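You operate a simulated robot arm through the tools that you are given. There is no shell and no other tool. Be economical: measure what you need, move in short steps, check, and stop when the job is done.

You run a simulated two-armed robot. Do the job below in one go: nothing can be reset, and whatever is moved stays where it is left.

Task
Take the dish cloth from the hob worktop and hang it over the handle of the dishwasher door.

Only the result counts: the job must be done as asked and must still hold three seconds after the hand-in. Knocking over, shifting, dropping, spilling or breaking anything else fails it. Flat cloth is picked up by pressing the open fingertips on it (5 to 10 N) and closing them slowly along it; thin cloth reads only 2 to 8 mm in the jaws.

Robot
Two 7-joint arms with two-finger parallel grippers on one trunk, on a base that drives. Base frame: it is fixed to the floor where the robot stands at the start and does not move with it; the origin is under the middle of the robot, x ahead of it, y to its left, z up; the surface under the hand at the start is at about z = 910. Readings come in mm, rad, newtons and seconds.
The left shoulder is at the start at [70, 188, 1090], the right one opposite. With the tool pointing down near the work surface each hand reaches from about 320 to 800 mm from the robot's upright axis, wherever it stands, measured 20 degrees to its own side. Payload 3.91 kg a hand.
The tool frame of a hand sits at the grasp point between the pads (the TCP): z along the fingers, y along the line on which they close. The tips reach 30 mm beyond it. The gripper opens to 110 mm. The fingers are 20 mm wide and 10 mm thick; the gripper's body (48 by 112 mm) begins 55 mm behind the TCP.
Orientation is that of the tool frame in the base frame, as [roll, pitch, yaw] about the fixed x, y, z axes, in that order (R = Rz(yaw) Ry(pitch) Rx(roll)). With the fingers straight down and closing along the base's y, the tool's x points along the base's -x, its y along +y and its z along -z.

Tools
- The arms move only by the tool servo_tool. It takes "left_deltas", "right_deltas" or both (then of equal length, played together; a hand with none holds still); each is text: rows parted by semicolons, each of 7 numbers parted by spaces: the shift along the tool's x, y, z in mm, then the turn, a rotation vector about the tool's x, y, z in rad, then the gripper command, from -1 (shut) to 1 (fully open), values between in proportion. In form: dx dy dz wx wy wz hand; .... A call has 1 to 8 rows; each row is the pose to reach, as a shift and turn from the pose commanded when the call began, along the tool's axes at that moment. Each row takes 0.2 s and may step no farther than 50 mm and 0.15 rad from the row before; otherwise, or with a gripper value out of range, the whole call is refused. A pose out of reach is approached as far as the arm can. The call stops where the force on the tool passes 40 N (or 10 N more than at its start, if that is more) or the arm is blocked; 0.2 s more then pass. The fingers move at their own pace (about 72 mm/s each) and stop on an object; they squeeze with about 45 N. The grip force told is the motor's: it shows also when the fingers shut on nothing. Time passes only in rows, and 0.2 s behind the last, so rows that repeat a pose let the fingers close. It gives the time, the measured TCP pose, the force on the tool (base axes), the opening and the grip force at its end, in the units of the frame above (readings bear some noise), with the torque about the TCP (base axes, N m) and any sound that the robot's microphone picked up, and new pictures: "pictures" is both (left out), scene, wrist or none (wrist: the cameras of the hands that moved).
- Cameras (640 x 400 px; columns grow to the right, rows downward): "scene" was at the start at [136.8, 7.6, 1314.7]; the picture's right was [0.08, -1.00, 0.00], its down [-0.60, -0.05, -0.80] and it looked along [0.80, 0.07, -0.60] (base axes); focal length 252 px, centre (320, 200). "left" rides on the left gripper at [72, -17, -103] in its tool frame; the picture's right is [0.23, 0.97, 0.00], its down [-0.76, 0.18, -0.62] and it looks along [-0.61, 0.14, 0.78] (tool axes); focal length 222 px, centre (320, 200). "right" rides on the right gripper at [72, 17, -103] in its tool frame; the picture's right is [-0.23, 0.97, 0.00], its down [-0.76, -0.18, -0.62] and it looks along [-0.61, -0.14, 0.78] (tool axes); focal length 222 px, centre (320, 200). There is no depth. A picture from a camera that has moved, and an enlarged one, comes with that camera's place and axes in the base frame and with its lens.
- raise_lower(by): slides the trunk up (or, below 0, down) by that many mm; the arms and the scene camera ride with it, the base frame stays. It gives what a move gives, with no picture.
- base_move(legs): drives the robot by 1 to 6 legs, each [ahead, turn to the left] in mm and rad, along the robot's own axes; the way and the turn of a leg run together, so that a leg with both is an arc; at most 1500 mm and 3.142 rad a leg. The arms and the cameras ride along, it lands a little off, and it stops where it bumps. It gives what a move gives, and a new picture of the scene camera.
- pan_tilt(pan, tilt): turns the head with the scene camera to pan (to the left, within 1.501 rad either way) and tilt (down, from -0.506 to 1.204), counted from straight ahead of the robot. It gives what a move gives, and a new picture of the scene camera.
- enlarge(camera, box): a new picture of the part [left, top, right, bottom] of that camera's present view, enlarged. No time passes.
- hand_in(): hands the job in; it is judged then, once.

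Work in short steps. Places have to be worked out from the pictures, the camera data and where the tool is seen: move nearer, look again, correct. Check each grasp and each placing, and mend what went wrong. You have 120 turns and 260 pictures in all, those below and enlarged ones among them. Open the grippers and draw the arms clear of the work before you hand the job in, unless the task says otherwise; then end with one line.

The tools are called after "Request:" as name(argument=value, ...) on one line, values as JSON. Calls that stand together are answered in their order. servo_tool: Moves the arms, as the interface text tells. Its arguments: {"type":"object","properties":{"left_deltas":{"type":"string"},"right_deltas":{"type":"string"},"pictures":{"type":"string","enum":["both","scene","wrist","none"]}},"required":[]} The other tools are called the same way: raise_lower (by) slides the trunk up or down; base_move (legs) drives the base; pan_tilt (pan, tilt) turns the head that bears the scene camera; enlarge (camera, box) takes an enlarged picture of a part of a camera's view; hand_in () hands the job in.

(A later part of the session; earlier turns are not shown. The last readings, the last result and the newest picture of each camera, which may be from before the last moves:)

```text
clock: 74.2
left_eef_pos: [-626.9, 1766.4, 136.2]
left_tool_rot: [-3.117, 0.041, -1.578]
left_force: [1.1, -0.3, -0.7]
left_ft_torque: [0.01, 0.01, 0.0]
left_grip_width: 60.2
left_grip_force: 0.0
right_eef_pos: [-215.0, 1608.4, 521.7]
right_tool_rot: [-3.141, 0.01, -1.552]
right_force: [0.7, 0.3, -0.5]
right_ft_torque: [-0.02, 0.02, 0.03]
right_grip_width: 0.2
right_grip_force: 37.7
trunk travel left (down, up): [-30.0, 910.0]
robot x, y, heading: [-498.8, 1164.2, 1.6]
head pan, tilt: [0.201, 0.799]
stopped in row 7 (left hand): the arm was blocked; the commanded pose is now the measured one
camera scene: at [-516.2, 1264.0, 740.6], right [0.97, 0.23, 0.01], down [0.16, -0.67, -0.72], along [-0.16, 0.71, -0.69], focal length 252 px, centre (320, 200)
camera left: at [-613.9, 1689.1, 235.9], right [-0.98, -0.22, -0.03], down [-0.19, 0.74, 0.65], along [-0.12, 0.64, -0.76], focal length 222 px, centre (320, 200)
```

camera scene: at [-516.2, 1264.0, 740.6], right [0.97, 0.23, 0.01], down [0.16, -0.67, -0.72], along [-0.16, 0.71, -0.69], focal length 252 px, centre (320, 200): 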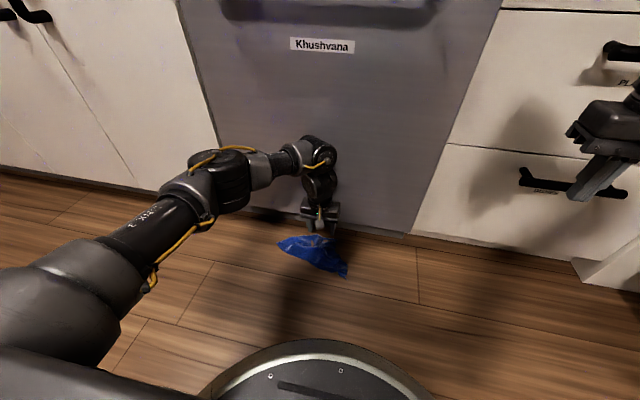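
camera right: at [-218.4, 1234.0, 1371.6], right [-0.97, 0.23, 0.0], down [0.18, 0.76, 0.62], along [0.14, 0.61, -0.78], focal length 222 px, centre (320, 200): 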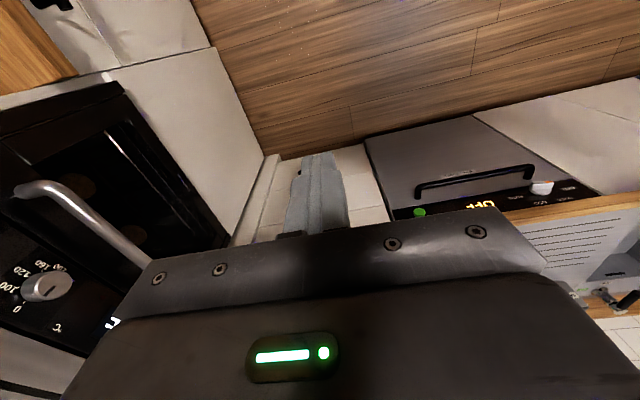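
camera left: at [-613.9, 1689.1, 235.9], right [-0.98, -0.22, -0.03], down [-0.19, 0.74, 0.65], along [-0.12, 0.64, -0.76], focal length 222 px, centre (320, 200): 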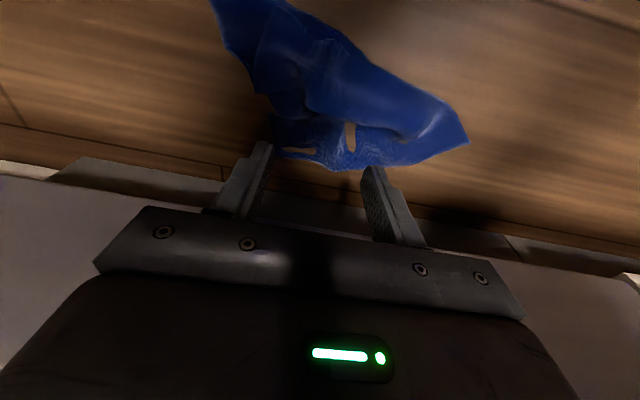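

The arm got blocked, likely the upper arm against the base. I'll raise the trunk 80 mm so the arm is straighter, and re-descend over the pile centre (−655, 1750).

Request:
raise_lower(by=90)

Request:
servo_tool(left_deltas="8 14 20 0 0 0 0.1; 16 28 60 0 0 0 0.1; 16 28 100 0 0 0 0.1; 16 28 135 0 0 0 0.1")

```text
clock: 75.5
left_eef_pos: [-631.6, 1732.7, 157.2]
left_tool_rot: [-3.129, -0.082, -1.575]
left_force: [0.0, -0.2, 0.6]
left_ft_torque: [0.02, 0.01, -0.01]
left_grip_width: 60.3
left_grip_force: 0.1
right_eef_pos: [-215.2, 1620.7, 601.8]
right_tool_rot: [-3.138, -0.013, -1.554]
right_force: [0.3, -0.1, -0.5]
right_ft_torque: [0.0, 0.01, -0.03]
right_grip_width: 0.0
right_grip_force: 37.2
trunk travel left (down, up): [-120.0, 820.0]
robot x, y, heading: [-499.7, 1166.4, 1.585]
head pan, tilt: [0.201, 0.799]
```

```text
clock: 76.5
left_eef_pos: [-656.6, 1759.7, 65.8]
left_tool_rot: [-3.123, 0.006, -1.571]
left_force: [-0.9, -0.5, 0.5]
left_ft_torque: [0.0, -0.02, -0.01]
left_grip_width: 60.6
left_grip_force: 0.1
right_eef_pos: [-215.8, 1620.8, 601.5]
right_tool_rot: [3.141, -0.014, -1.556]
right_force: [-0.2, 0.8, 0.0]
right_ft_torque: [0.01, -0.01, -0.01]
right_grip_width: 0.0
right_grip_force: 37.5
trunk travel left (down, up): [-120.0, 820.0]
robot x, y, heading: [-496.4, 1167.2, 1.594]
head pan, tilt: [0.201, 0.799]
camera scene: at [-517.4, 1295.3, 821.5], right [0.98, 0.22, 0.0], down [0.16, -0.7, -0.7], along [-0.15, 0.68, -0.72], focal length 252 px, centre (320, 200)
camera left: at [-642.9, 1684.1, 168.6], right [-0.97, -0.23, -0.02], down [-0.19, 0.76, 0.62], along [-0.13, 0.61, -0.78], focal length 222 px, centre (320, 200)
```

scene: 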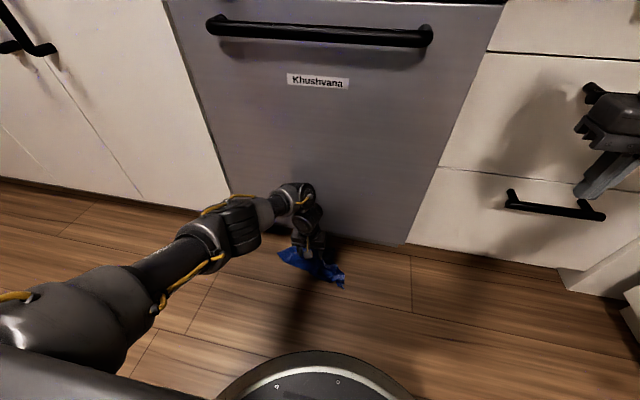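
left: 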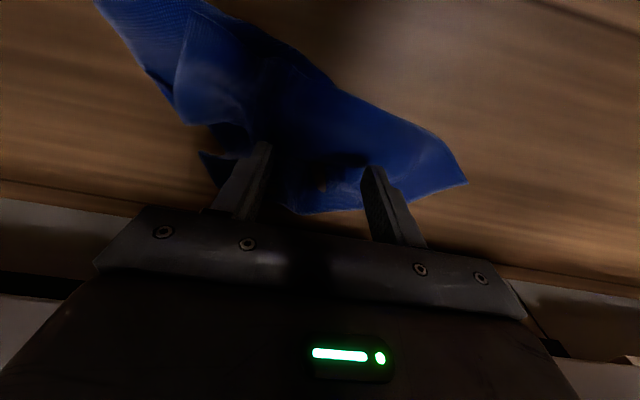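

Now clear of the block, tips 36 mm above the floor. Shift 15 mm toward the robot and go down to contact.

Request:
servo_tool(left_deltas="14 0 0 0 0 0 0.1; 14 0 15 0 0 0 0.1; 14 0 26 0 0 0 0.1; 14 0 31 0 0 0 0.1", pictures="none")

```text
clock: 77.5
left_eef_pos: [-656.6, 1739.0, 36.7]
left_tool_rot: [-3.125, 0.004, -1.572]
left_force: [-0.1, 1.0, 0.8]
left_ft_torque: [0.0, 0.04, -0.01]
left_grip_width: 60.5
left_grip_force: 0.1
right_eef_pos: [-214.9, 1618.8, 601.4]
right_tool_rot: [-3.141, -0.012, -1.554]
right_force: [-0.5, -0.2, 0.8]
right_ft_torque: [0.01, 0.02, 0.03]
right_grip_width: 0.1
right_grip_force: 37.5
trunk travel left (down, up): [-120.0, 820.0]
robot x, y, heading: [-495.6, 1162.8, 1.593]
head pan, tilt: [0.201, 0.799]
```

Request:
servo_tool(left_deltas="0 0 3 0 0 0 0.1; 0 0 6 0 0 0 0.1; 0 0 6 0 0 0 0.1", pictures="wrist")

```text
clock: 78.3
left_eef_pos: [-656.7, 1739.4, 32.4]
left_tool_rot: [-3.124, 0.008, -1.568]
left_force: [-1.5, -2.0, 12.3]
left_ft_torque: [-0.01, 0.31, 0.07]
left_grip_width: 60.2
left_grip_force: 0.1
right_eef_pos: [-213.9, 1617.8, 603.3]
right_tool_rot: [3.142, -0.011, -1.554]
right_force: [0.2, 0.2, -0.9]
right_ft_torque: [-0.01, 0.0, 0.0]
right_grip_width: 0.2
right_grip_force: 37.8
trunk travel left (down, up): [-120.0, 820.0]
robot x, y, heading: [-497.9, 1168.2, 1.589]
head pan, tilt: [0.201, 0.799]
camera left: at [-641.5, 1665.9, 135.0], right [-0.97, -0.23, -0.02], down [-0.19, 0.76, 0.63], along [-0.13, 0.61, -0.78], focal length 222 px, centre (320, 200)
```

left: 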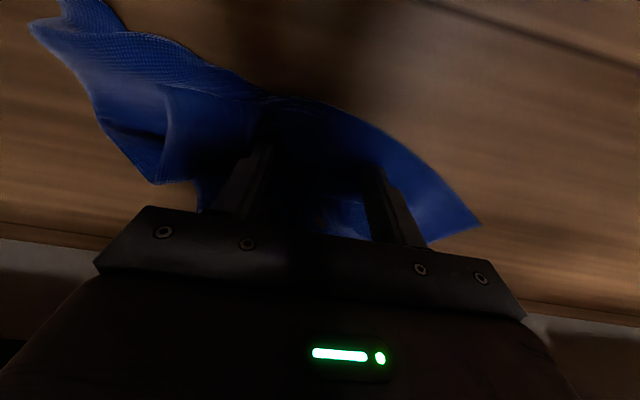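

Good central contact, 12 N. Ease slightly and close slowly.

Request:
servo_tool(left_deltas="0 0 -0.8 0 0 0 0.05; 0 0 -0.8 0 0 0 0; 0 0 -0.8 0 0 0 -0.06; 0 0 -0.8 0 0 0 -0.12; 0 0 -0.8 0 0 0 -0.18; 0 0 -0.8 0 0 0 -0.24; 0 0 -1 0 0 0 -0.3; 0 0 -1 0 0 0 -0.36", pictures="none")

Request:
servo_tool(left_deltas="0 0 -0.5 0 0 0 -0.42; 0 0 -0.5 0 0 0 -0.48; 0 0 -0.5 0 0 0 -0.54; 0 0 -0.5 0 0 0 -0.6; 0 0 -0.5 0 0 0 -0.66; 0 0 -0.5 0 0 0 -0.72; 0 0 -0.5 0 0 0 -0.78; 0 0 -0.5 0 0 0 -0.84", pictures="none")

Request:
servo_tool(left_deltas="0 0 0 0 0 0 -0.9; 0 0 0 0 0 0 -1; 0 0 0 0 0 0 -1; 0 0 0 0 0 0 -1", pictures="wrist")

```text
clock: 80.1
left_eef_pos: [-655.7, 1738.5, 32.4]
left_tool_rot: [-3.123, 0.007, -1.571]
left_force: [-0.1, -0.4, 5.0]
left_ft_torque: [-0.02, 0.02, 0.01]
left_grip_width: 34.9
left_grip_force: 0.1
right_eef_pos: [-214.7, 1618.4, 602.4]
right_tool_rot: [-3.141, -0.01, -1.552]
right_force: [-0.4, 0.5, 0.4]
right_ft_torque: [-0.02, 0.0, -0.03]
right_grip_width: 0.1
right_grip_force: 37.6
trunk travel left (down, up): [-120.0, 820.0]
robot x, y, heading: [-497.3, 1165.3, 1.595]
head pan, tilt: [0.201, 0.799]
```

```text
clock: 81.9
left_eef_pos: [-656.7, 1740.9, 31.6]
left_tool_rot: [-3.124, 0.006, -1.569]
left_force: [0.3, -0.8, 5.9]
left_ft_torque: [0.01, -0.01, -0.02]
left_grip_width: 8.7
left_grip_force: 0.1
right_eef_pos: [-214.6, 1618.7, 602.1]
right_tool_rot: [-3.141, -0.01, -1.552]
right_force: [-0.1, 0.1, -0.4]
right_ft_torque: [-0.01, 0.01, -0.01]
right_grip_width: 0.0
right_grip_force: 38.3
trunk travel left (down, up): [-120.0, 820.0]
robot x, y, heading: [-497.2, 1162.4, 1.59]
head pan, tilt: [0.201, 0.799]
```

```text
clock: 82.9
left_eef_pos: [-655.8, 1740.1, 33.1]
left_tool_rot: [-3.123, 0.006, -1.57]
left_force: [0.0, -0.3, 7.1]
left_ft_torque: [0.0, 0.02, 0.01]
left_grip_width: 3.6
left_grip_force: 44.2
right_eef_pos: [-214.6, 1618.6, 601.6]
right_tool_rot: [3.141, -0.011, -1.552]
right_force: [0.3, -0.7, 0.4]
right_ft_torque: [0.0, -0.02, -0.03]
right_grip_width: 0.0
right_grip_force: 38.2
trunk travel left (down, up): [-120.0, 820.0]
robot x, y, heading: [-499.0, 1164.7, 1.592]
head pan, tilt: [0.201, 0.799]
camera left: at [-641.6, 1666.1, 135.4], right [-0.97, -0.23, -0.02], down [-0.19, 0.76, 0.62], along [-0.13, 0.61, -0.78], focal length 222 px, centre (320, 200)
```

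left: 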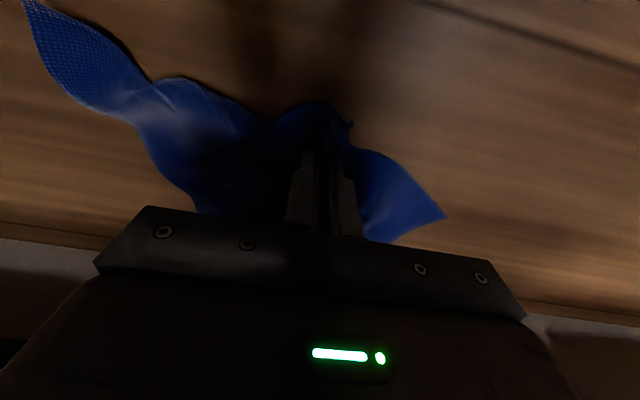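

Gripped (3.6 mm). Lift, then back off 300 mm and raise the trunk to inspect how it hangs.

Request:
servo_tool(left_deltas="0 0 -40 0 0 0 -1; 10 0 -85 0 0 0 -1; 20 0 -130 0 0 0 -1; 30 0 -175 0 0 0 -1; 30 0 -220 0 0 0 -1", pictures="none")

Request:
base_move(legs=[[-330, 0]])

Request:
raise_lower(by=400)

Request:
pan_tilt(pan=0.3, tilt=0.6)

Request:
enlarge(camera="left", box=[160, 0, 480, 200])

```text
clock: 84.1
left_eef_pos: [-658.4, 1703.7, 253.2]
left_tool_rot: [-3.127, 0.003, -1.569]
left_force: [0.5, 0.6, -1.1]
left_ft_torque: [0.02, 0.01, -0.05]
left_grip_width: 3.5
left_grip_force: 43.9
right_eef_pos: [-215.4, 1618.1, 601.4]
right_tool_rot: [-3.14, -0.013, -1.551]
right_force: [-0.3, 0.2, -0.5]
right_ft_torque: [-0.01, 0.03, 0.01]
right_grip_width: 0.0
right_grip_force: 37.5
trunk travel left (down, up): [-120.0, 820.0]
robot x, y, heading: [-498.1, 1162.3, 1.595]
head pan, tilt: [0.201, 0.799]
```

```text
clock: 86.2
left_eef_pos: [-651.7, 1375.5, 252.7]
left_tool_rot: [-3.123, 0.007, -1.567]
left_force: [0.4, 0.6, 0.4]
left_ft_torque: [-0.01, 0.02, 0.01]
left_grip_width: 3.8
left_grip_force: 44.1
right_eef_pos: [-207.8, 1290.9, 601.5]
right_tool_rot: [3.141, -0.012, -1.55]
right_force: [0.1, -1.0, 0.4]
right_ft_torque: [0.0, 0.03, 0.04]
right_grip_width: 0.0
right_grip_force: 37.8
trunk travel left (down, up): [-120.0, 820.0]
robot x, y, heading: [-490.1, 837.6, 1.597]
head pan, tilt: [0.201, 0.799]
camera scene: at [-509.7, 965.1, 821.6], right [0.97, 0.22, 0.0], down [0.16, -0.7, -0.7], along [-0.16, 0.68, -0.72], focal length 252 px, centre (320, 200)
```

scene: 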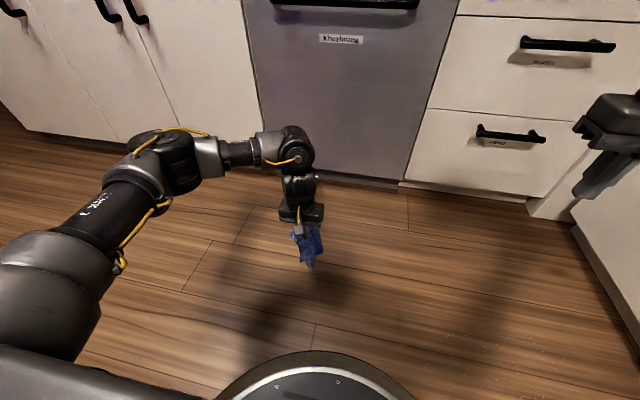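

```text
clock: 90.1
left_eef_pos: [-651.0, 1376.4, 652.4]
left_tool_rot: [-3.125, 0.004, -1.566]
left_force: [-0.5, -0.3, -1.0]
left_ft_torque: [0.0, -0.01, 0.0]
left_grip_width: 3.9
left_grip_force: 43.5
right_eef_pos: [-208.7, 1292.1, 1001.8]
right_tool_rot: [-3.14, -0.012, -1.55]
right_force: [0.3, 0.2, -0.2]
right_ft_torque: [-0.01, 0.04, 0.0]
right_grip_width: 0.1
right_grip_force: 37.7
trunk travel left (down, up): [-520.0, 420.0]
robot x, y, heading: [-491.9, 834.0, 1.591]
head pan, tilt: [0.201, 0.799]
```

```text
clock: 90.8
left_eef_pos: [-650.9, 1375.5, 652.9]
left_tool_rot: [-3.125, 0.005, -1.567]
left_force: [0.5, -0.8, 0.2]
left_ft_torque: [0.01, 0.02, -0.02]
left_grip_width: 3.7
left_grip_force: 43.9
right_eef_pos: [-207.9, 1290.8, 1001.7]
right_tool_rot: [-3.141, -0.012, -1.55]
right_force: [0.4, -0.7, -0.3]
right_ft_torque: [0.0, 0.02, 0.01]
right_grip_width: 0.2
right_grip_force: 37.8
trunk travel left (down, up): [-520.0, 420.0]
robot x, y, heading: [-489.2, 832.9, 1.597]
head pan, tilt: [0.3, 0.6]
camera scene: at [-519.8, 970.3, 1238.4], right [0.95, 0.32, 0.0], down [0.18, -0.54, -0.82], along [-0.26, 0.78, -0.57], focal length 252 px, centre (320, 200)
```

scene: 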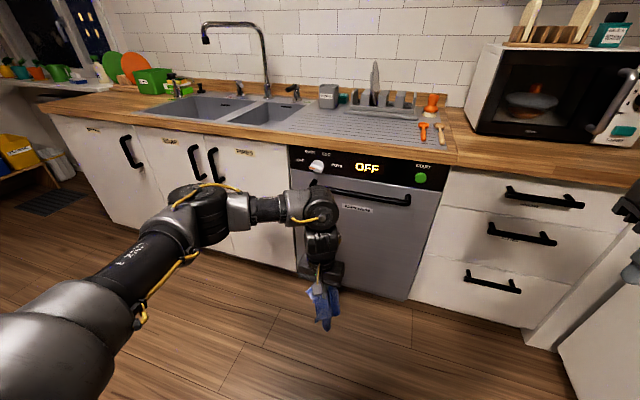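

```text
2.00 times, centred on (320, 100) of left
camera zoom: at [-637.0, 1302.6, 755.1], right [-0.97, -0.23, -0.02], down [-0.19, 0.76, 0.62], along [-0.13, 0.61, -0.78], focal length 444 px, centre (320, 400)
```

zoom: 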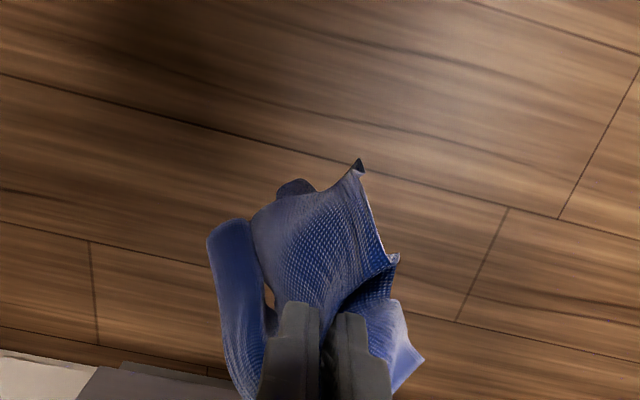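

Request:
servo_tool(left_deltas="0 0 -45 0 0 0 -1; 0 0 -90 0 0 0 -1; 0 0 -135 0 0 0 -1; 0 0 -180 0 0 0 -1; 0 0 -225 0 0 0 -1; 0 0 -270 0 0 0 -1; 0 0 -315 0 0 0 -1; 0 0 -340 0 0 0 -1", pictures="none")

Request:
enlarge(camera="scene", box=[240, 100, 480, 250])

Request:
enlarge(camera="left", box=[160, 0, 480, 200])

Request:
enlarge(camera="right", box=[400, 0, 640, 150])

```text
clock: 92.6
left_eef_pos: [-659.2, 1375.1, 991.9]
left_tool_rot: [-3.125, 0.006, -1.567]
left_force: [0.6, -0.6, 0.1]
left_ft_torque: [0.02, 0.06, -0.04]
left_grip_width: 3.4
left_grip_force: 43.8
right_eef_pos: [-208.5, 1290.5, 1002.4]
right_tool_rot: [-3.139, -0.012, -1.55]
right_force: [0.4, 0.3, -0.1]
right_ft_torque: [0.0, -0.01, -0.01]
right_grip_width: 0.1
right_grip_force: 37.5
trunk travel left (down, up): [-520.0, 420.0]
robot x, y, heading: [-491.3, 837.1, 1.599]
head pan, tilt: [0.3, 0.6]
```

```text
2.67 times, centred on (360, 175) of scene
camera zoom: at [-519.4, 970.0, 1238.4], right [0.95, 0.32, 0.0], down [0.18, -0.54, -0.83], along [-0.26, 0.78, -0.56], focal length 671 px, centre (213, 267)
```

zoom: 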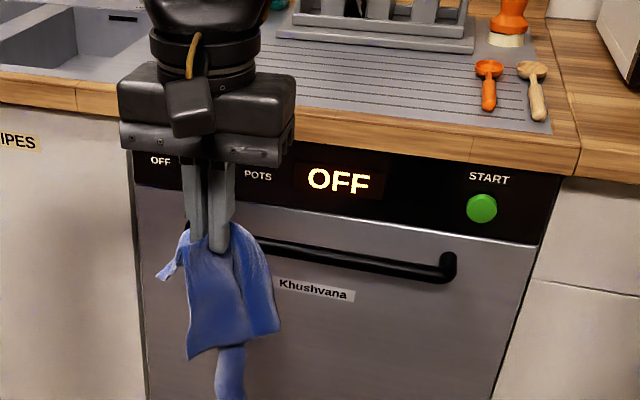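

```text
2.00 times, centred on (320, 100) of left
camera zoom: at [-644.7, 1302.6, 1094.2], right [-0.97, -0.23, -0.02], down [-0.19, 0.76, 0.62], along [-0.13, 0.61, -0.78], focal length 444 px, centre (320, 400)
```

zoom: 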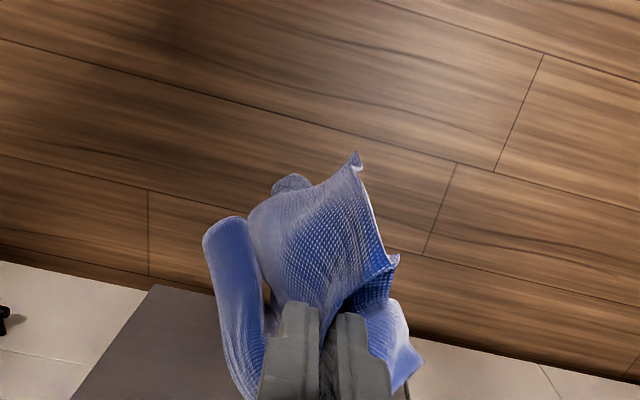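

```text
2.67 times, centred on (520, 75) of right
camera zoom: at [-223.8, 1218.2, 1105.9], right [-0.98, 0.21, 0.0], down [0.16, 0.77, 0.61], along [0.13, 0.6, -0.79], focal length 592 px, centre (-213, 533)
```

zoom: 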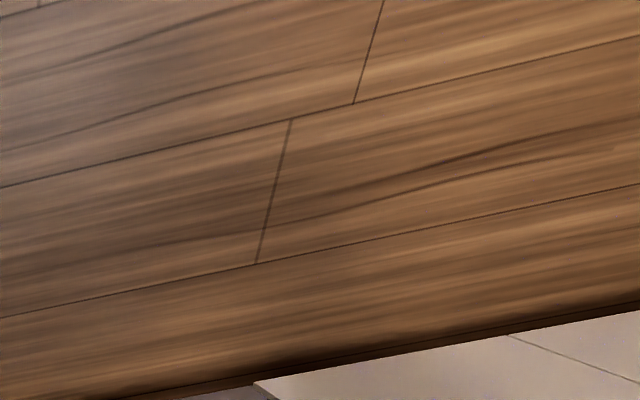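

The bundle hangs as a front flap (~115 mm) and a longer rear strip (~165 mm): good for straddling. I'll drive in, tilt the hand forward so the cloth leans toward the door, and inspect.

Request:
base_move(legs=[[320, -0.03]])

Request:
servo_tool(left_deltas="0 0 0 0 -0.13 0 -1; 0 0 0 0 -0.26 0 -1; 0 0 0 0 -0.39 0 -1; 0 0 0 0 -0.5 0 -1; 0 0 0 0 -0.5 0 -1", pictures="none")

Request:
pan_tilt(pan=0.4, tilt=0.75)

Request:
enlarge(camera="left", box=[160, 0, 480, 200])

```text
clock: 94.7
left_eef_pos: [-644.1, 1697.9, 991.4]
left_tool_rot: [-3.125, 0.005, -1.597]
left_force: [0.5, 0.2, 0.2]
left_ft_torque: [-0.01, 0.0, 0.02]
left_grip_width: 3.7
left_grip_force: 44.0
right_eef_pos: [-195.8, 1597.9, 1002.3]
right_tool_rot: [3.14, -0.012, -1.582]
right_force: [-0.9, 0.3, -0.1]
right_ft_torque: [-0.01, -0.01, 0.01]
right_grip_width: 0.0
right_grip_force: 38.3
trunk travel left (down, up): [-520.0, 420.0]
robot x, y, heading: [-494.3, 1153.5, 1.559]
head pan, tilt: [0.3, 0.6]
camera scene: at [-518.1, 1288.6, 1238.4], right [0.96, 0.29, 0.0], down [0.16, -0.54, -0.82], along [-0.24, 0.79, -0.57], focal length 252 px, centre (320, 200)
```

scene: 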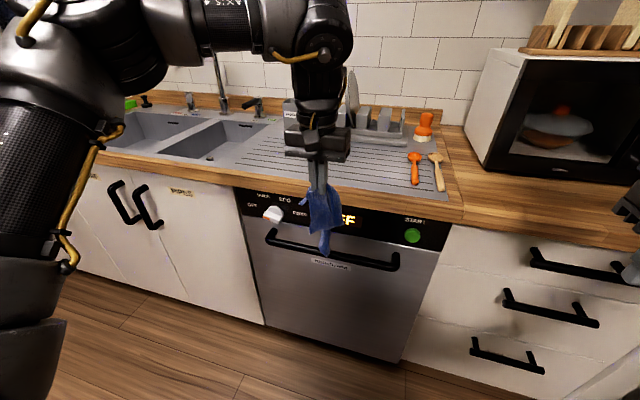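

```text
clock: 95.9
left_eef_pos: [-650.6, 1701.5, 996.5]
left_tool_rot: [-3.122, 0.45, -1.592]
left_force: [-0.9, -0.1, -0.1]
left_ft_torque: [0.0, 0.04, 0.03]
left_grip_width: 3.5
left_grip_force: 43.4
left hand out of reach, approached as far as the arm can: row 4, 5
right_eef_pos: [-196.9, 1598.2, 1002.2]
right_tool_rot: [-3.141, -0.011, -1.582]
right_force: [-0.4, 0.2, -0.1]
right_ft_torque: [0.01, 0.04, 0.03]
right_grip_width: 0.0
right_grip_force: 37.5
trunk travel left (down, up): [-520.0, 420.0]
robot x, y, heading: [-492.0, 1156.7, 1.556]
head pan, tilt: [0.3, 0.6]
```

```text
clock: 96.6
left_eef_pos: [-651.1, 1701.8, 995.9]
left_tool_rot: [-3.122, 0.45, -1.59]
left_force: [-0.7, 0.5, 0.1]
left_ft_torque: [-0.02, 0.02, 0.0]
left_grip_width: 3.6
left_grip_force: 43.7
right_eef_pos: [-197.3, 1599.1, 1001.6]
right_tool_rot: [3.141, -0.011, -1.585]
right_force: [-0.4, 0.9, 0.5]
right_ft_torque: [0.04, -0.03, 0.01]
right_grip_width: 0.0
right_grip_force: 38.1
trunk travel left (down, up): [-520.0, 420.0]
robot x, y, heading: [-491.8, 1151.3, 1.562]
head pan, tilt: [0.4, 0.75]
camera scene: at [-524.4, 1280.1, 1225.6], right [0.92, 0.38, 0.0], down [0.26, -0.63, -0.73], along [-0.28, 0.68, -0.68], focal length 252 px, centre (320, 200)
```

scene: 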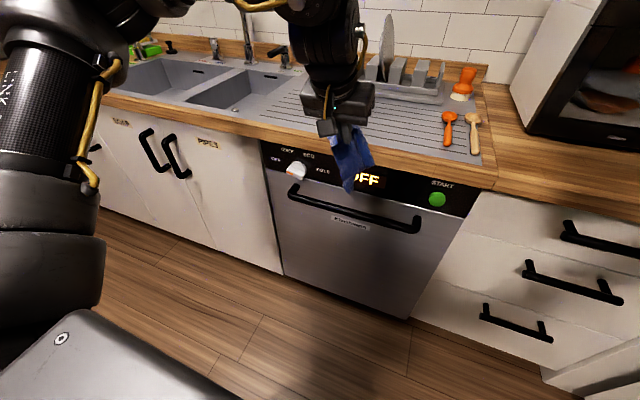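

```text
2.00 times, centred on (320, 100) of left
camera zoom: at [-639.6, 1590.2, 1057.1], right [-0.98, -0.18, -0.12], down [-0.18, 0.42, 0.89], along [-0.11, 0.89, -0.44], focal length 444 px, centre (320, 400)
```

zoom: 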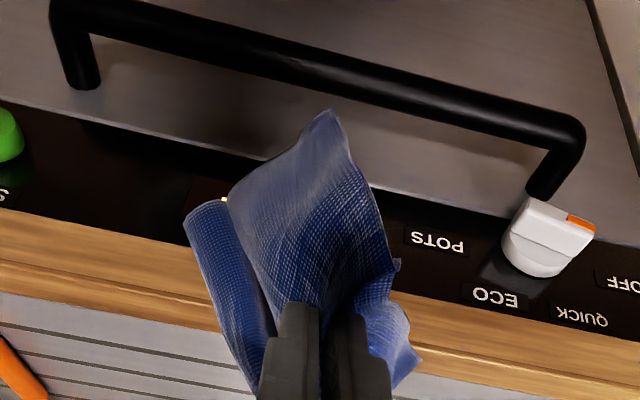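

Tilting pushed the bundle forward nicely, ahead of the fingertips. Move to TCP y≈1735, z≈935 in front of the worktop face and compare flap ends with the bar.

Request:
servo_tool(left_deltas="-19 0 23 0 0 0 -1; -38 0 46 0 0 0 -1; -56 0 69 0 0 0 -1; -56 0 69 0 0 0 -1", pictures="none")

Request:
enlarge(camera="left", box=[160, 0, 480, 200])

Request:
enlarge(camera="scene", box=[240, 100, 480, 250])

```text
clock: 97.6
left_eef_pos: [-648.5, 1781.0, 958.0]
left_tool_rot: [-3.121, 0.451, -1.592]
left_force: [-0.2, -1.6, 0.9]
left_ft_torque: [-0.01, 0.04, 0.03]
left_grip_width: 3.6
left_grip_force: 44.0
right_eef_pos: [-198.1, 1596.7, 1002.3]
right_tool_rot: [3.14, -0.01, -1.584]
right_force: [0.6, -0.5, -0.2]
right_ft_torque: [0.01, 0.0, -0.03]
right_grip_width: 0.0
right_grip_force: 37.7
trunk travel left (down, up): [-520.0, 420.0]
robot x, y, heading: [-494.5, 1155.4, 1.566]
head pan, tilt: [0.4, 0.75]
```

```text
2.00 times, centred on (320, 100) of left
camera zoom: at [-637.9, 1669.4, 1018.6], right [-0.98, -0.18, -0.12], down [-0.18, 0.42, 0.89], along [-0.11, 0.89, -0.44], focal length 444 px, centre (320, 400)
```

zoom: 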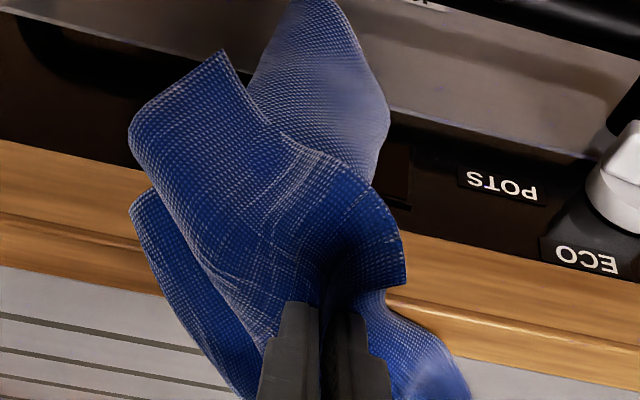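

```text
2.67 times, centred on (360, 175) of scene
camera zoom: at [-524.3, 1279.1, 1225.7], right [0.92, 0.38, 0.0], down [0.26, -0.63, -0.73], along [-0.28, 0.68, -0.68], focal length 671 px, centre (213, 267)
```

zoom: 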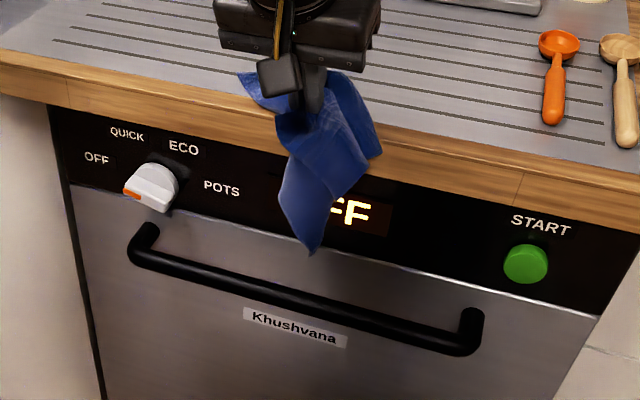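

The long strip now lies at the door side (bottom ~30 mm above bar level) and the shorter flap in front. Retract 13 mm to clear the worktop edge, then lower 40.

Request:
servo_tool(left_deltas="12 0 -5.5 0 0 0 -1; 18 0 7 0 0 0 -1; 24 0 19 0 0 0 -1; 29 0 30 0 0 0 -1; 29 0 30 0 0 0 -1", pictures="none")

Request:
enlarge(camera="left", box=[160, 0, 480, 200])

Request:
enlarge(camera="scene", box=[240, 100, 480, 250])

```text
clock: 98.8
left_eef_pos: [-646.3, 1767.8, 918.4]
left_tool_rot: [-3.121, 0.451, -1.593]
left_force: [0.1, -4.1, 2.4]
left_ft_torque: [0.02, -0.03, -0.01]
left_grip_width: 3.5
left_grip_force: 43.7
right_eef_pos: [-196.9, 1598.4, 1001.3]
right_tool_rot: [-3.141, -0.011, -1.583]
right_force: [0.4, -0.6, -0.5]
right_ft_torque: [0.01, 0.03, 0.0]
right_grip_width: 0.2
right_grip_force: 37.8
trunk travel left (down, up): [-520.0, 420.0]
robot x, y, heading: [-491.1, 1154.2, 1.564]
head pan, tilt: [0.4, 0.75]
```

```text
2.00 times, centred on (320, 100) of left
camera zoom: at [-635.6, 1656.5, 979.0], right [-0.98, -0.18, -0.12], down [-0.18, 0.42, 0.89], along [-0.11, 0.89, -0.44], focal length 444 px, centre (320, 400)
```

zoom: 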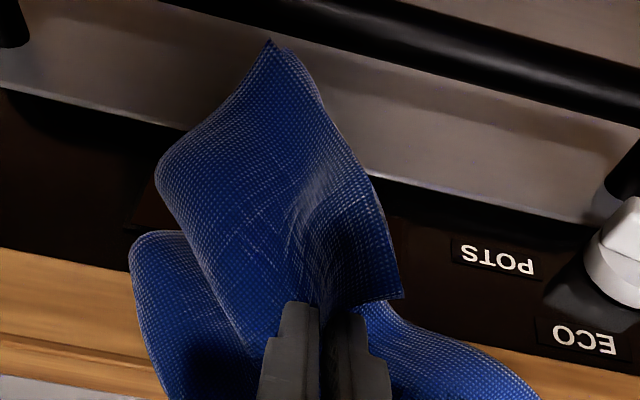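

```text
2.67 times, centred on (360, 175) of scene
camera zoom: at [-524.2, 1278.8, 1225.7], right [0.92, 0.38, 0.0], down [0.26, -0.63, -0.73], along [-0.28, 0.68, -0.68], focal length 671 px, centre (213, 267)
```

zoom: 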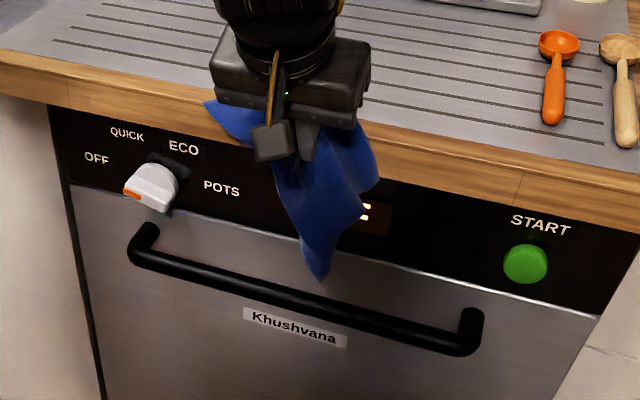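

Fingers are in front of the face, strip tip at about bar height, door side. Lower 40 more.

Request:
servo_tool(left_deltas="8 0 11 0 0 0 -1; 14 0 23 0 0 0 -1; 20 0 35 0 0 0 -1; 20 0 35 0 0 0 -1", pictures="none")

Request:
enlarge(camera="left", box=[160, 0, 480, 200])

Request:
enlarge(camera="scene", box=[240, 100, 480, 250])

```text
clock: 99.8
left_eef_pos: [-646.3, 1766.0, 877.3]
left_tool_rot: [-3.123, 0.45, -1.592]
left_force: [-0.9, -3.1, -1.2]
left_ft_torque: [0.0, 0.02, -0.01]
left_grip_width: 3.6
left_grip_force: 43.3
right_eef_pos: [-196.0, 1597.3, 1001.1]
right_tool_rot: [3.141, -0.011, -1.582]
right_force: [0.3, -0.2, 0.3]
right_ft_torque: [0.0, -0.03, -0.01]
right_grip_width: 0.0
right_grip_force: 38.1
trunk travel left (down, up): [-520.0, 420.0]
robot x, y, heading: [-493.4, 1153.6, 1.564]
head pan, tilt: [0.4, 0.75]
```

```text
2.00 times, centred on (320, 100) of left
camera zoom: at [-635.1, 1654.9, 937.7], right [-0.98, -0.18, -0.12], down [-0.18, 0.42, 0.89], along [-0.11, 0.89, -0.44], focal length 444 px, centre (320, 400)
```

zoom: 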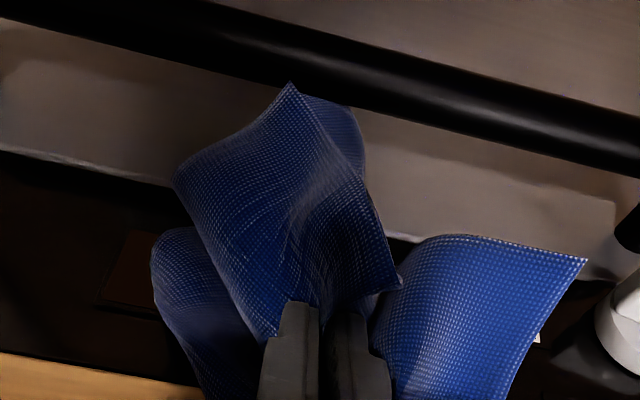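

```text
2.67 times, centred on (360, 175) of scene
camera zoom: at [-524.3, 1279.4, 1225.6], right [0.92, 0.38, 0.0], down [0.26, -0.63, -0.73], along [-0.28, 0.68, -0.68], focal length 671 px, centre (213, 267)
```

zoom: 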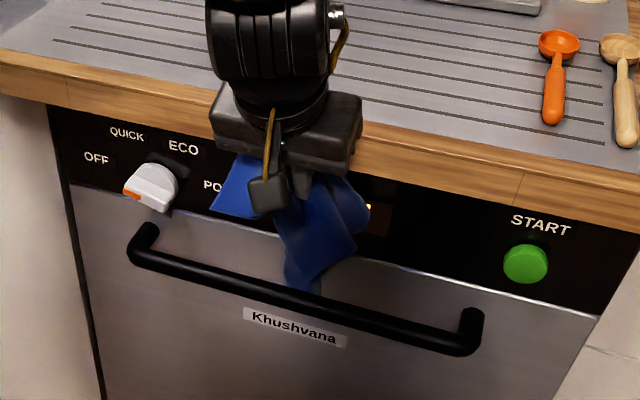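

The strip's end is now hidden behind the bar, i.e. it is in the gap. Now shift back 22 mm so the short flap falls in front, then lower 45.

Request:
servo_tool(left_deltas="10 0 -5 0 0 0 -1; 20 0 -10 0 0 0 -1; 26 0 4 0 0 0 -1; 33 0 17 0 0 0 -1; 39 0 30 0 0 0 -1; 39 0 30 0 0 0 -1", pictures="none")

Request:
enlarge(camera="left", box=[160, 0, 480, 200])

Request:
enlarge(camera="scene", box=[240, 100, 480, 250])

```text
clock: 101.2
left_eef_pos: [-645.1, 1744.0, 835.8]
left_tool_rot: [-3.122, 0.45, -1.591]
left_force: [-0.3, 0.0, 0.4]
left_ft_torque: [-0.01, 0.0, 0.0]
left_grip_width: 3.5
left_grip_force: 43.5
right_eef_pos: [-196.9, 1597.9, 1001.9]
right_tool_rot: [-3.141, -0.013, -1.583]
right_force: [0.4, 0.1, -0.5]
right_ft_torque: [-0.06, -0.01, 0.0]
right_grip_width: 0.0
right_grip_force: 37.6
trunk travel left (down, up): [-520.0, 420.0]
robot x, y, heading: [-494.1, 1153.1, 1.563]
head pan, tilt: [0.4, 0.75]
```

```text
2.00 times, centred on (320, 100) of left
camera zoom: at [-633.3, 1632.5, 897.1], right [-0.98, -0.18, -0.12], down [-0.18, 0.42, 0.89], along [-0.11, 0.89, -0.44], focal length 444 px, centre (320, 400)
```

zoom: 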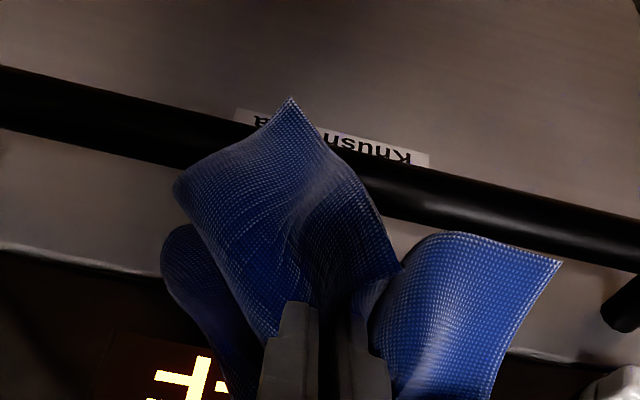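

```text
2.67 times, centred on (360, 175) of scene
camera zoom: at [-524.3, 1279.8, 1225.6], right [0.92, 0.38, 0.0], down [0.26, -0.63, -0.73], along [-0.28, 0.68, -0.68], focal length 671 px, centre (213, 267)
```

zoom: 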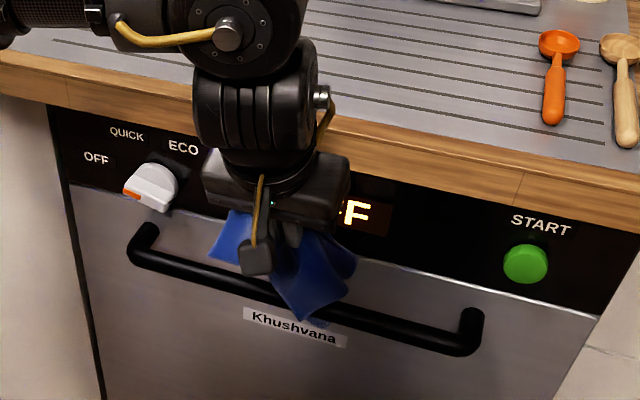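

Front flap in front of the bar, strip visible behind/below it. Lower 45 while moving 10 forward so the pinch comes right over the bar.

Request:
servo_tool(left_deltas="3 0 15 0 0 0 -1; 6 0 30 0 0 0 -1; 10 0 45 0 0 0 -1; 10 0 45 0 0 0 -1", pictures="none")

Request:
enlarge(camera="left", box=[160, 0, 480, 200])

Request:
enlarge(camera="scene", box=[260, 130, 420, 230])

```text
clock: 102.2
left_eef_pos: [-642.8, 1753.5, 789.6]
left_tool_rot: [-3.123, 0.45, -1.592]
left_force: [-0.2, -0.8, 0.5]
left_ft_torque: [0.0, 0.0, 0.03]
left_grip_width: 3.4
left_grip_force: 43.6
right_eef_pos: [-196.0, 1598.8, 1000.9]
right_tool_rot: [3.141, -0.014, -1.584]
right_force: [0.9, -0.1, 0.8]
right_ft_torque: [0.0, 0.0, 0.0]
right_grip_width: 0.0
right_grip_force: 38.0
trunk travel left (down, up): [-520.0, 420.0]
robot x, y, heading: [-494.2, 1154.8, 1.563]
head pan, tilt: [0.4, 0.75]
```

```text
2.00 times, centred on (320, 100) of left
camera zoom: at [-631.4, 1642.5, 851.4], right [-0.98, -0.18, -0.12], down [-0.18, 0.42, 0.89], along [-0.11, 0.89, -0.44], focal length 444 px, centre (320, 400)
```

zoom: 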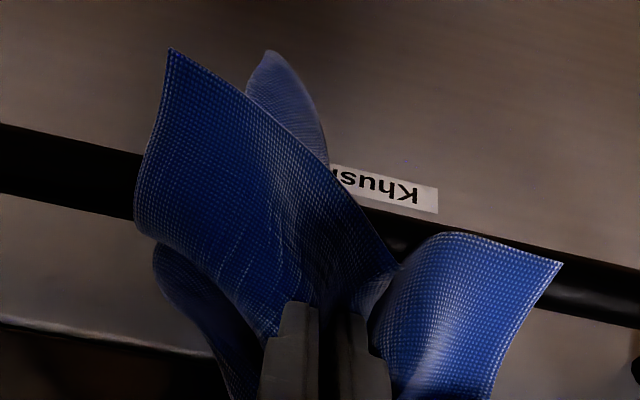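

```text
4.00 times, centred on (340, 180) of scene
camera zoom: at [-524.2, 1279.8, 1225.6], right [0.92, 0.38, 0.0], down [0.26, -0.63, -0.73], along [-0.28, 0.68, -0.68], focal length 1007 px, centre (240, 280)
```

zoom: 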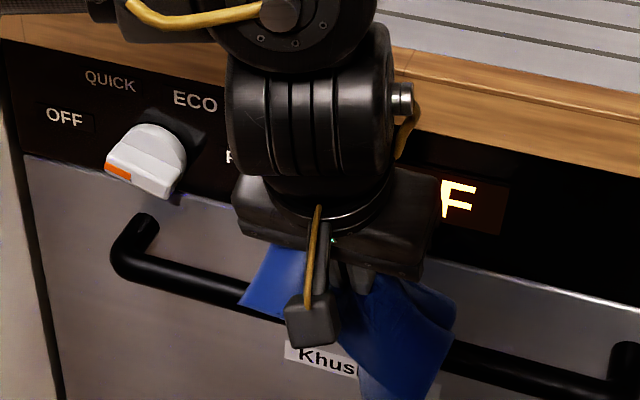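

Pinch is centred over the bar (tip y≈1766), with the strip behind and flap in front. (My earlier release drifted forward, which likely pushed it off.) Lower 18 mm straight down.

Request:
servo_tool(left_deltas="4 0 8 0 0 0 -1; 8 0 16 0 0 0 -1; 8 0 16 0 0 0 -1", pictures="none")

Request:
enlarge(camera="left", box=[160, 0, 480, 200])

```text
clock: 103.0
left_eef_pos: [-643.7, 1753.8, 772.1]
left_tool_rot: [-3.122, 0.45, -1.59]
left_force: [0.2, -0.4, 1.0]
left_ft_torque: [0.0, 0.02, -0.03]
left_grip_width: 3.3
left_grip_force: 43.4
right_eef_pos: [-195.8, 1598.2, 1001.7]
right_tool_rot: [-3.141, -0.012, -1.582]
right_force: [0.0, 0.3, -0.1]
right_ft_torque: [0.01, 0.01, 0.02]
right_grip_width: 0.1
right_grip_force: 37.5
trunk travel left (down, up): [-520.0, 420.0]
robot x, y, heading: [-495.8, 1151.4, 1.563]
head pan, tilt: [0.4, 0.75]
```

```text
2.00 times, centred on (320, 100) of left
camera zoom: at [-632.9, 1642.9, 833.4], right [-0.98, -0.18, -0.12], down [-0.18, 0.42, 0.89], along [-0.11, 0.89, -0.44], focal length 444 px, centre (320, 400)
```

zoom: 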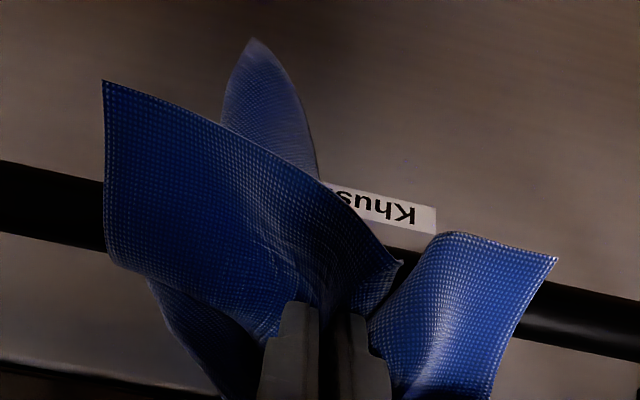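

Tip is just above the bar. Lower a few mm more to touch, then open slowly in place.

Request:
servo_tool(left_deltas="3 0 6 0 0 0 -1; 3 0 6 0 0 0 -0.95; 3 0 6 0 0 0 -0.9; 3 0 6 0 0 0 -0.85; 3 0 6 0 0 0 -0.8; 3 0 6 0 0 0 -0.75; 3 0 6 0 0 0 -0.75", pictures="none")

Request:
enlarge(camera="left", box=[160, 0, 480, 200])

Request:
enlarge(camera="scene", box=[260, 130, 420, 230])

```text
clock: 104.6
left_eef_pos: [-645.1, 1754.0, 765.0]
left_tool_rot: [-3.123, 0.45, -1.593]
left_force: [-0.1, 1.0, -0.2]
left_ft_torque: [0.03, 0.04, 0.0]
left_grip_width: 14.0
left_grip_force: 0.1
right_eef_pos: [-196.7, 1599.4, 1002.6]
right_tool_rot: [3.141, -0.012, -1.581]
right_force: [0.1, -0.3, -1.2]
right_ft_torque: [0.01, 0.02, -0.04]
right_grip_width: 0.2
right_grip_force: 37.6
trunk travel left (down, up): [-520.0, 420.0]
robot x, y, heading: [-493.5, 1150.4, 1.565]
head pan, tilt: [0.4, 0.75]
```

```text
2.00 times, centred on (320, 100) of left
camera zoom: at [-633.8, 1643.7, 827.0], right [-0.98, -0.18, -0.12], down [-0.18, 0.42, 0.89], along [-0.11, 0.89, -0.44], focal length 444 px, centre (320, 400)
```

zoom: 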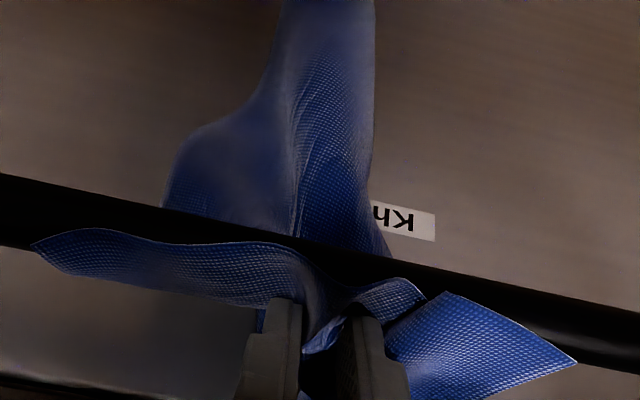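

```text
4.00 times, centred on (340, 180) of scene
camera zoom: at [-524.3, 1280.1, 1225.6], right [0.92, 0.38, 0.0], down [0.26, -0.63, -0.73], along [-0.28, 0.68, -0.68], focal length 1007 px, centre (240, 280)
```

zoom: 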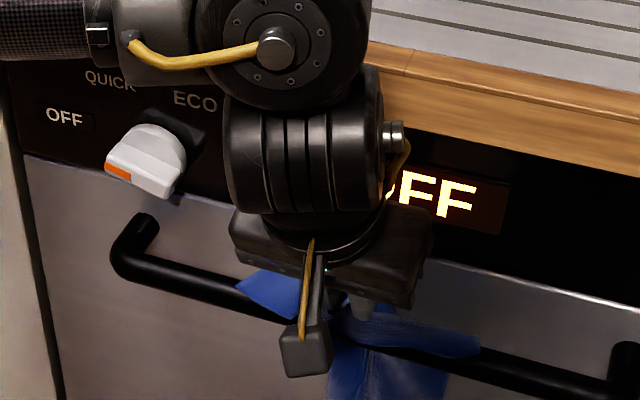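

Most of the cloth now hangs behind the bar and is sliding that way. Re-grip immediately before it falls.

Request:
servo_tool(left_deltas="0 0 0 0 0 0 -1; 0 0 0 0 0 0 -1; 0 0 0 0 0 0 -1", pictures="none")

Request:
enlarge(camera="left", box=[160, 0, 480, 200])

```text
clock: 105.4
left_eef_pos: [-645.5, 1755.3, 767.0]
left_tool_rot: [-3.121, 0.451, -1.591]
left_force: [-0.7, -0.4, -0.1]
left_ft_torque: [-0.01, 0.01, 0.02]
left_grip_width: 2.3
left_grip_force: 42.1
right_eef_pos: [-196.2, 1599.0, 1001.3]
right_tool_rot: [-3.141, -0.012, -1.583]
right_force: [-0.4, 0.3, 0.4]
right_ft_torque: [-0.03, 0.02, 0.02]
right_grip_width: 0.1
right_grip_force: 37.5
trunk travel left (down, up): [-520.0, 420.0]
robot x, y, heading: [-495.7, 1153.0, 1.566]
head pan, tilt: [0.4, 0.75]
```

```text
2.00 times, centred on (320, 100) of left
camera zoom: at [-633.8, 1643.7, 827.0], right [-0.98, -0.18, -0.12], down [-0.18, 0.42, 0.89], along [-0.11, 0.89, -0.44], focal length 444 px, centre (320, 400)
```

zoom: 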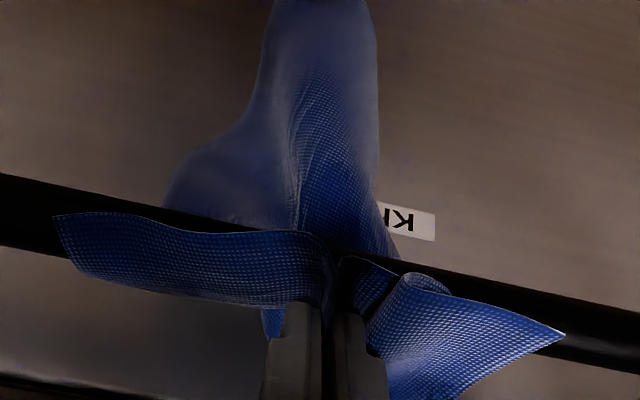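

Caught it (2.3 mm, 42 N), with the bulk hanging behind the bar: exactly the configuration wanted. Now pull the gripped edge back over the bar and down in front.

Request:
servo_tool(left_deltas="16 0 -8 0 0 0 -1; 32 0 -15 0 0 0 -1; 40 0 0 0 0 0 -1; 47 0 15 0 0 0 -1; 54 0 30 0 0 0 -1; 54 0 30 0 0 0 -1", pictures="none")

Request:
enlarge(camera="left", box=[160, 0, 480, 200])

Request:
enlarge(camera="scene", box=[240, 130, 480, 280])

```text
clock: 106.8
left_eef_pos: [-646.6, 1718.0, 714.3]
left_tool_rot: [-3.123, 0.45, -1.593]
left_force: [0.9, 1.0, 0.3]
left_ft_torque: [-0.01, 0.0, 0.0]
left_grip_width: 2.2
left_grip_force: 42.0
right_eef_pos: [-197.2, 1598.2, 1001.9]
right_tool_rot: [3.14, -0.01, -1.584]
right_force: [0.5, -0.2, -0.3]
right_ft_torque: [0.0, -0.03, -0.02]
right_grip_width: 0.0
right_grip_force: 37.8
trunk travel left (down, up): [-520.0, 420.0]
robot x, y, heading: [-494.2, 1152.4, 1.559]
head pan, tilt: [0.4, 0.75]
```

```text
2.00 times, centred on (320, 100) of left
camera zoom: at [-635.0, 1607.2, 775.2], right [-0.98, -0.18, -0.12], down [-0.18, 0.42, 0.89], along [-0.11, 0.89, -0.44], focal length 444 px, centre (320, 400)
```

zoom: 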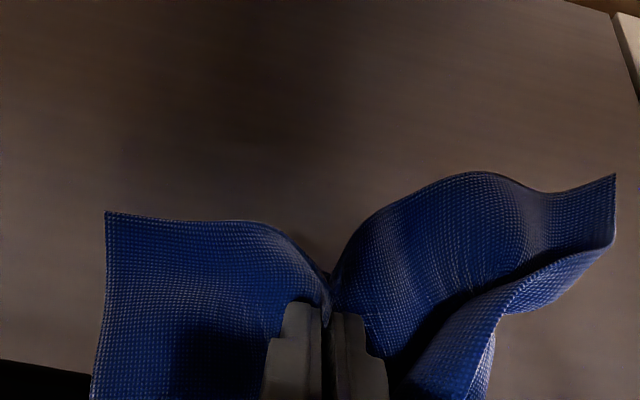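

```text
2.67 times, centred on (360, 205) of scene
camera zoom: at [-524.2, 1279.7, 1225.6], right [0.92, 0.38, 0.0], down [0.26, -0.63, -0.73], along [-0.28, 0.68, -0.68], focal length 671 px, centre (213, 187)
```

zoom: 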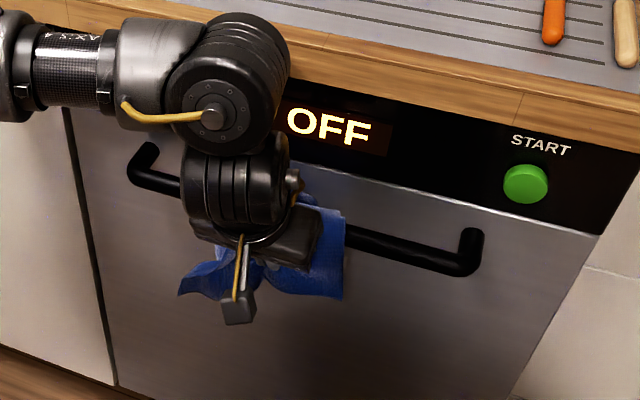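

The cloth is now draped over the bar, with a broad front part. Pull 30 mm further down to balance front and rear.

Request:
servo_tool(left_deltas="5 0 9 0 0 0 -1; 9 0 18 0 0 0 -1; 13 0 27 0 0 0 -1; 13 0 27 0 0 0 -1", pictures="none")

Request:
enlarge(camera="left", box=[80, 0, 560, 300])

Request:
enlarge(camera="scene", box=[240, 130, 480, 280])

```text
clock: 107.8
left_eef_pos: [-645.2, 1718.1, 684.4]
left_tool_rot: [-3.122, 0.449, -1.592]
left_force: [-0.6, 0.6, 0.8]
left_ft_torque: [0.0, -0.06, 0.0]
left_grip_width: 2.1
left_grip_force: 42.5
right_eef_pos: [-197.9, 1598.1, 1003.4]
right_tool_rot: [-3.141, -0.012, -1.582]
right_force: [-0.1, 0.8, 0.7]
right_ft_torque: [0.03, -0.03, -0.01]
right_grip_width: 0.0
right_grip_force: 37.3
trunk travel left (down, up): [-520.0, 420.0]
robot x, y, heading: [-491.3, 1153.8, 1.561]
head pan, tilt: [0.4, 0.75]
```

```text
1.33 times, centred on (320, 150) of left
camera zoom: at [-633.8, 1607.5, 745.0], right [-0.98, -0.18, -0.12], down [-0.18, 0.42, 0.89], along [-0.11, 0.89, -0.44], focal length 296 px, centre (320, 267)
```

zoom: 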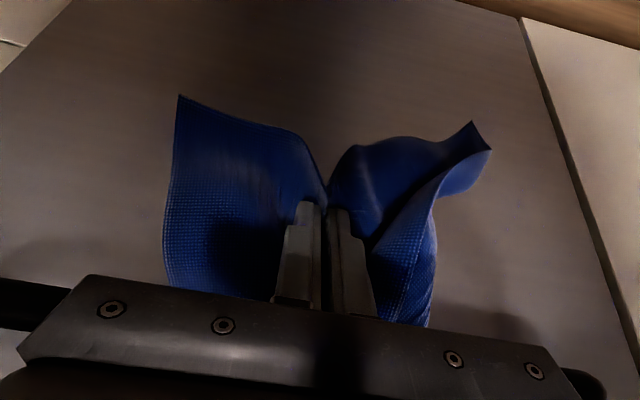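

```text
2.67 times, centred on (360, 205) of scene
camera zoom: at [-524.3, 1279.9, 1225.6], right [0.92, 0.38, 0.0], down [0.26, -0.63, -0.73], along [-0.28, 0.68, -0.68], focal length 671 px, centre (213, 187)
```

zoom: 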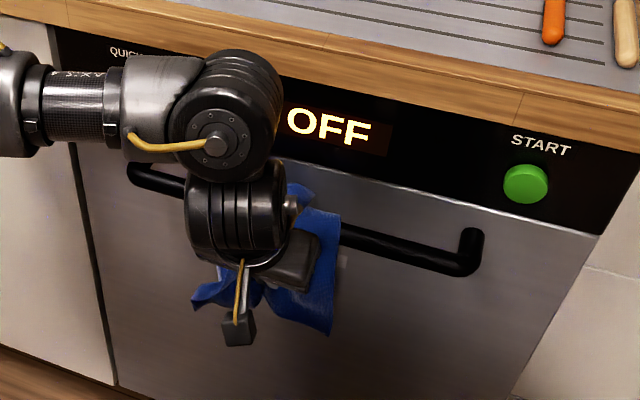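

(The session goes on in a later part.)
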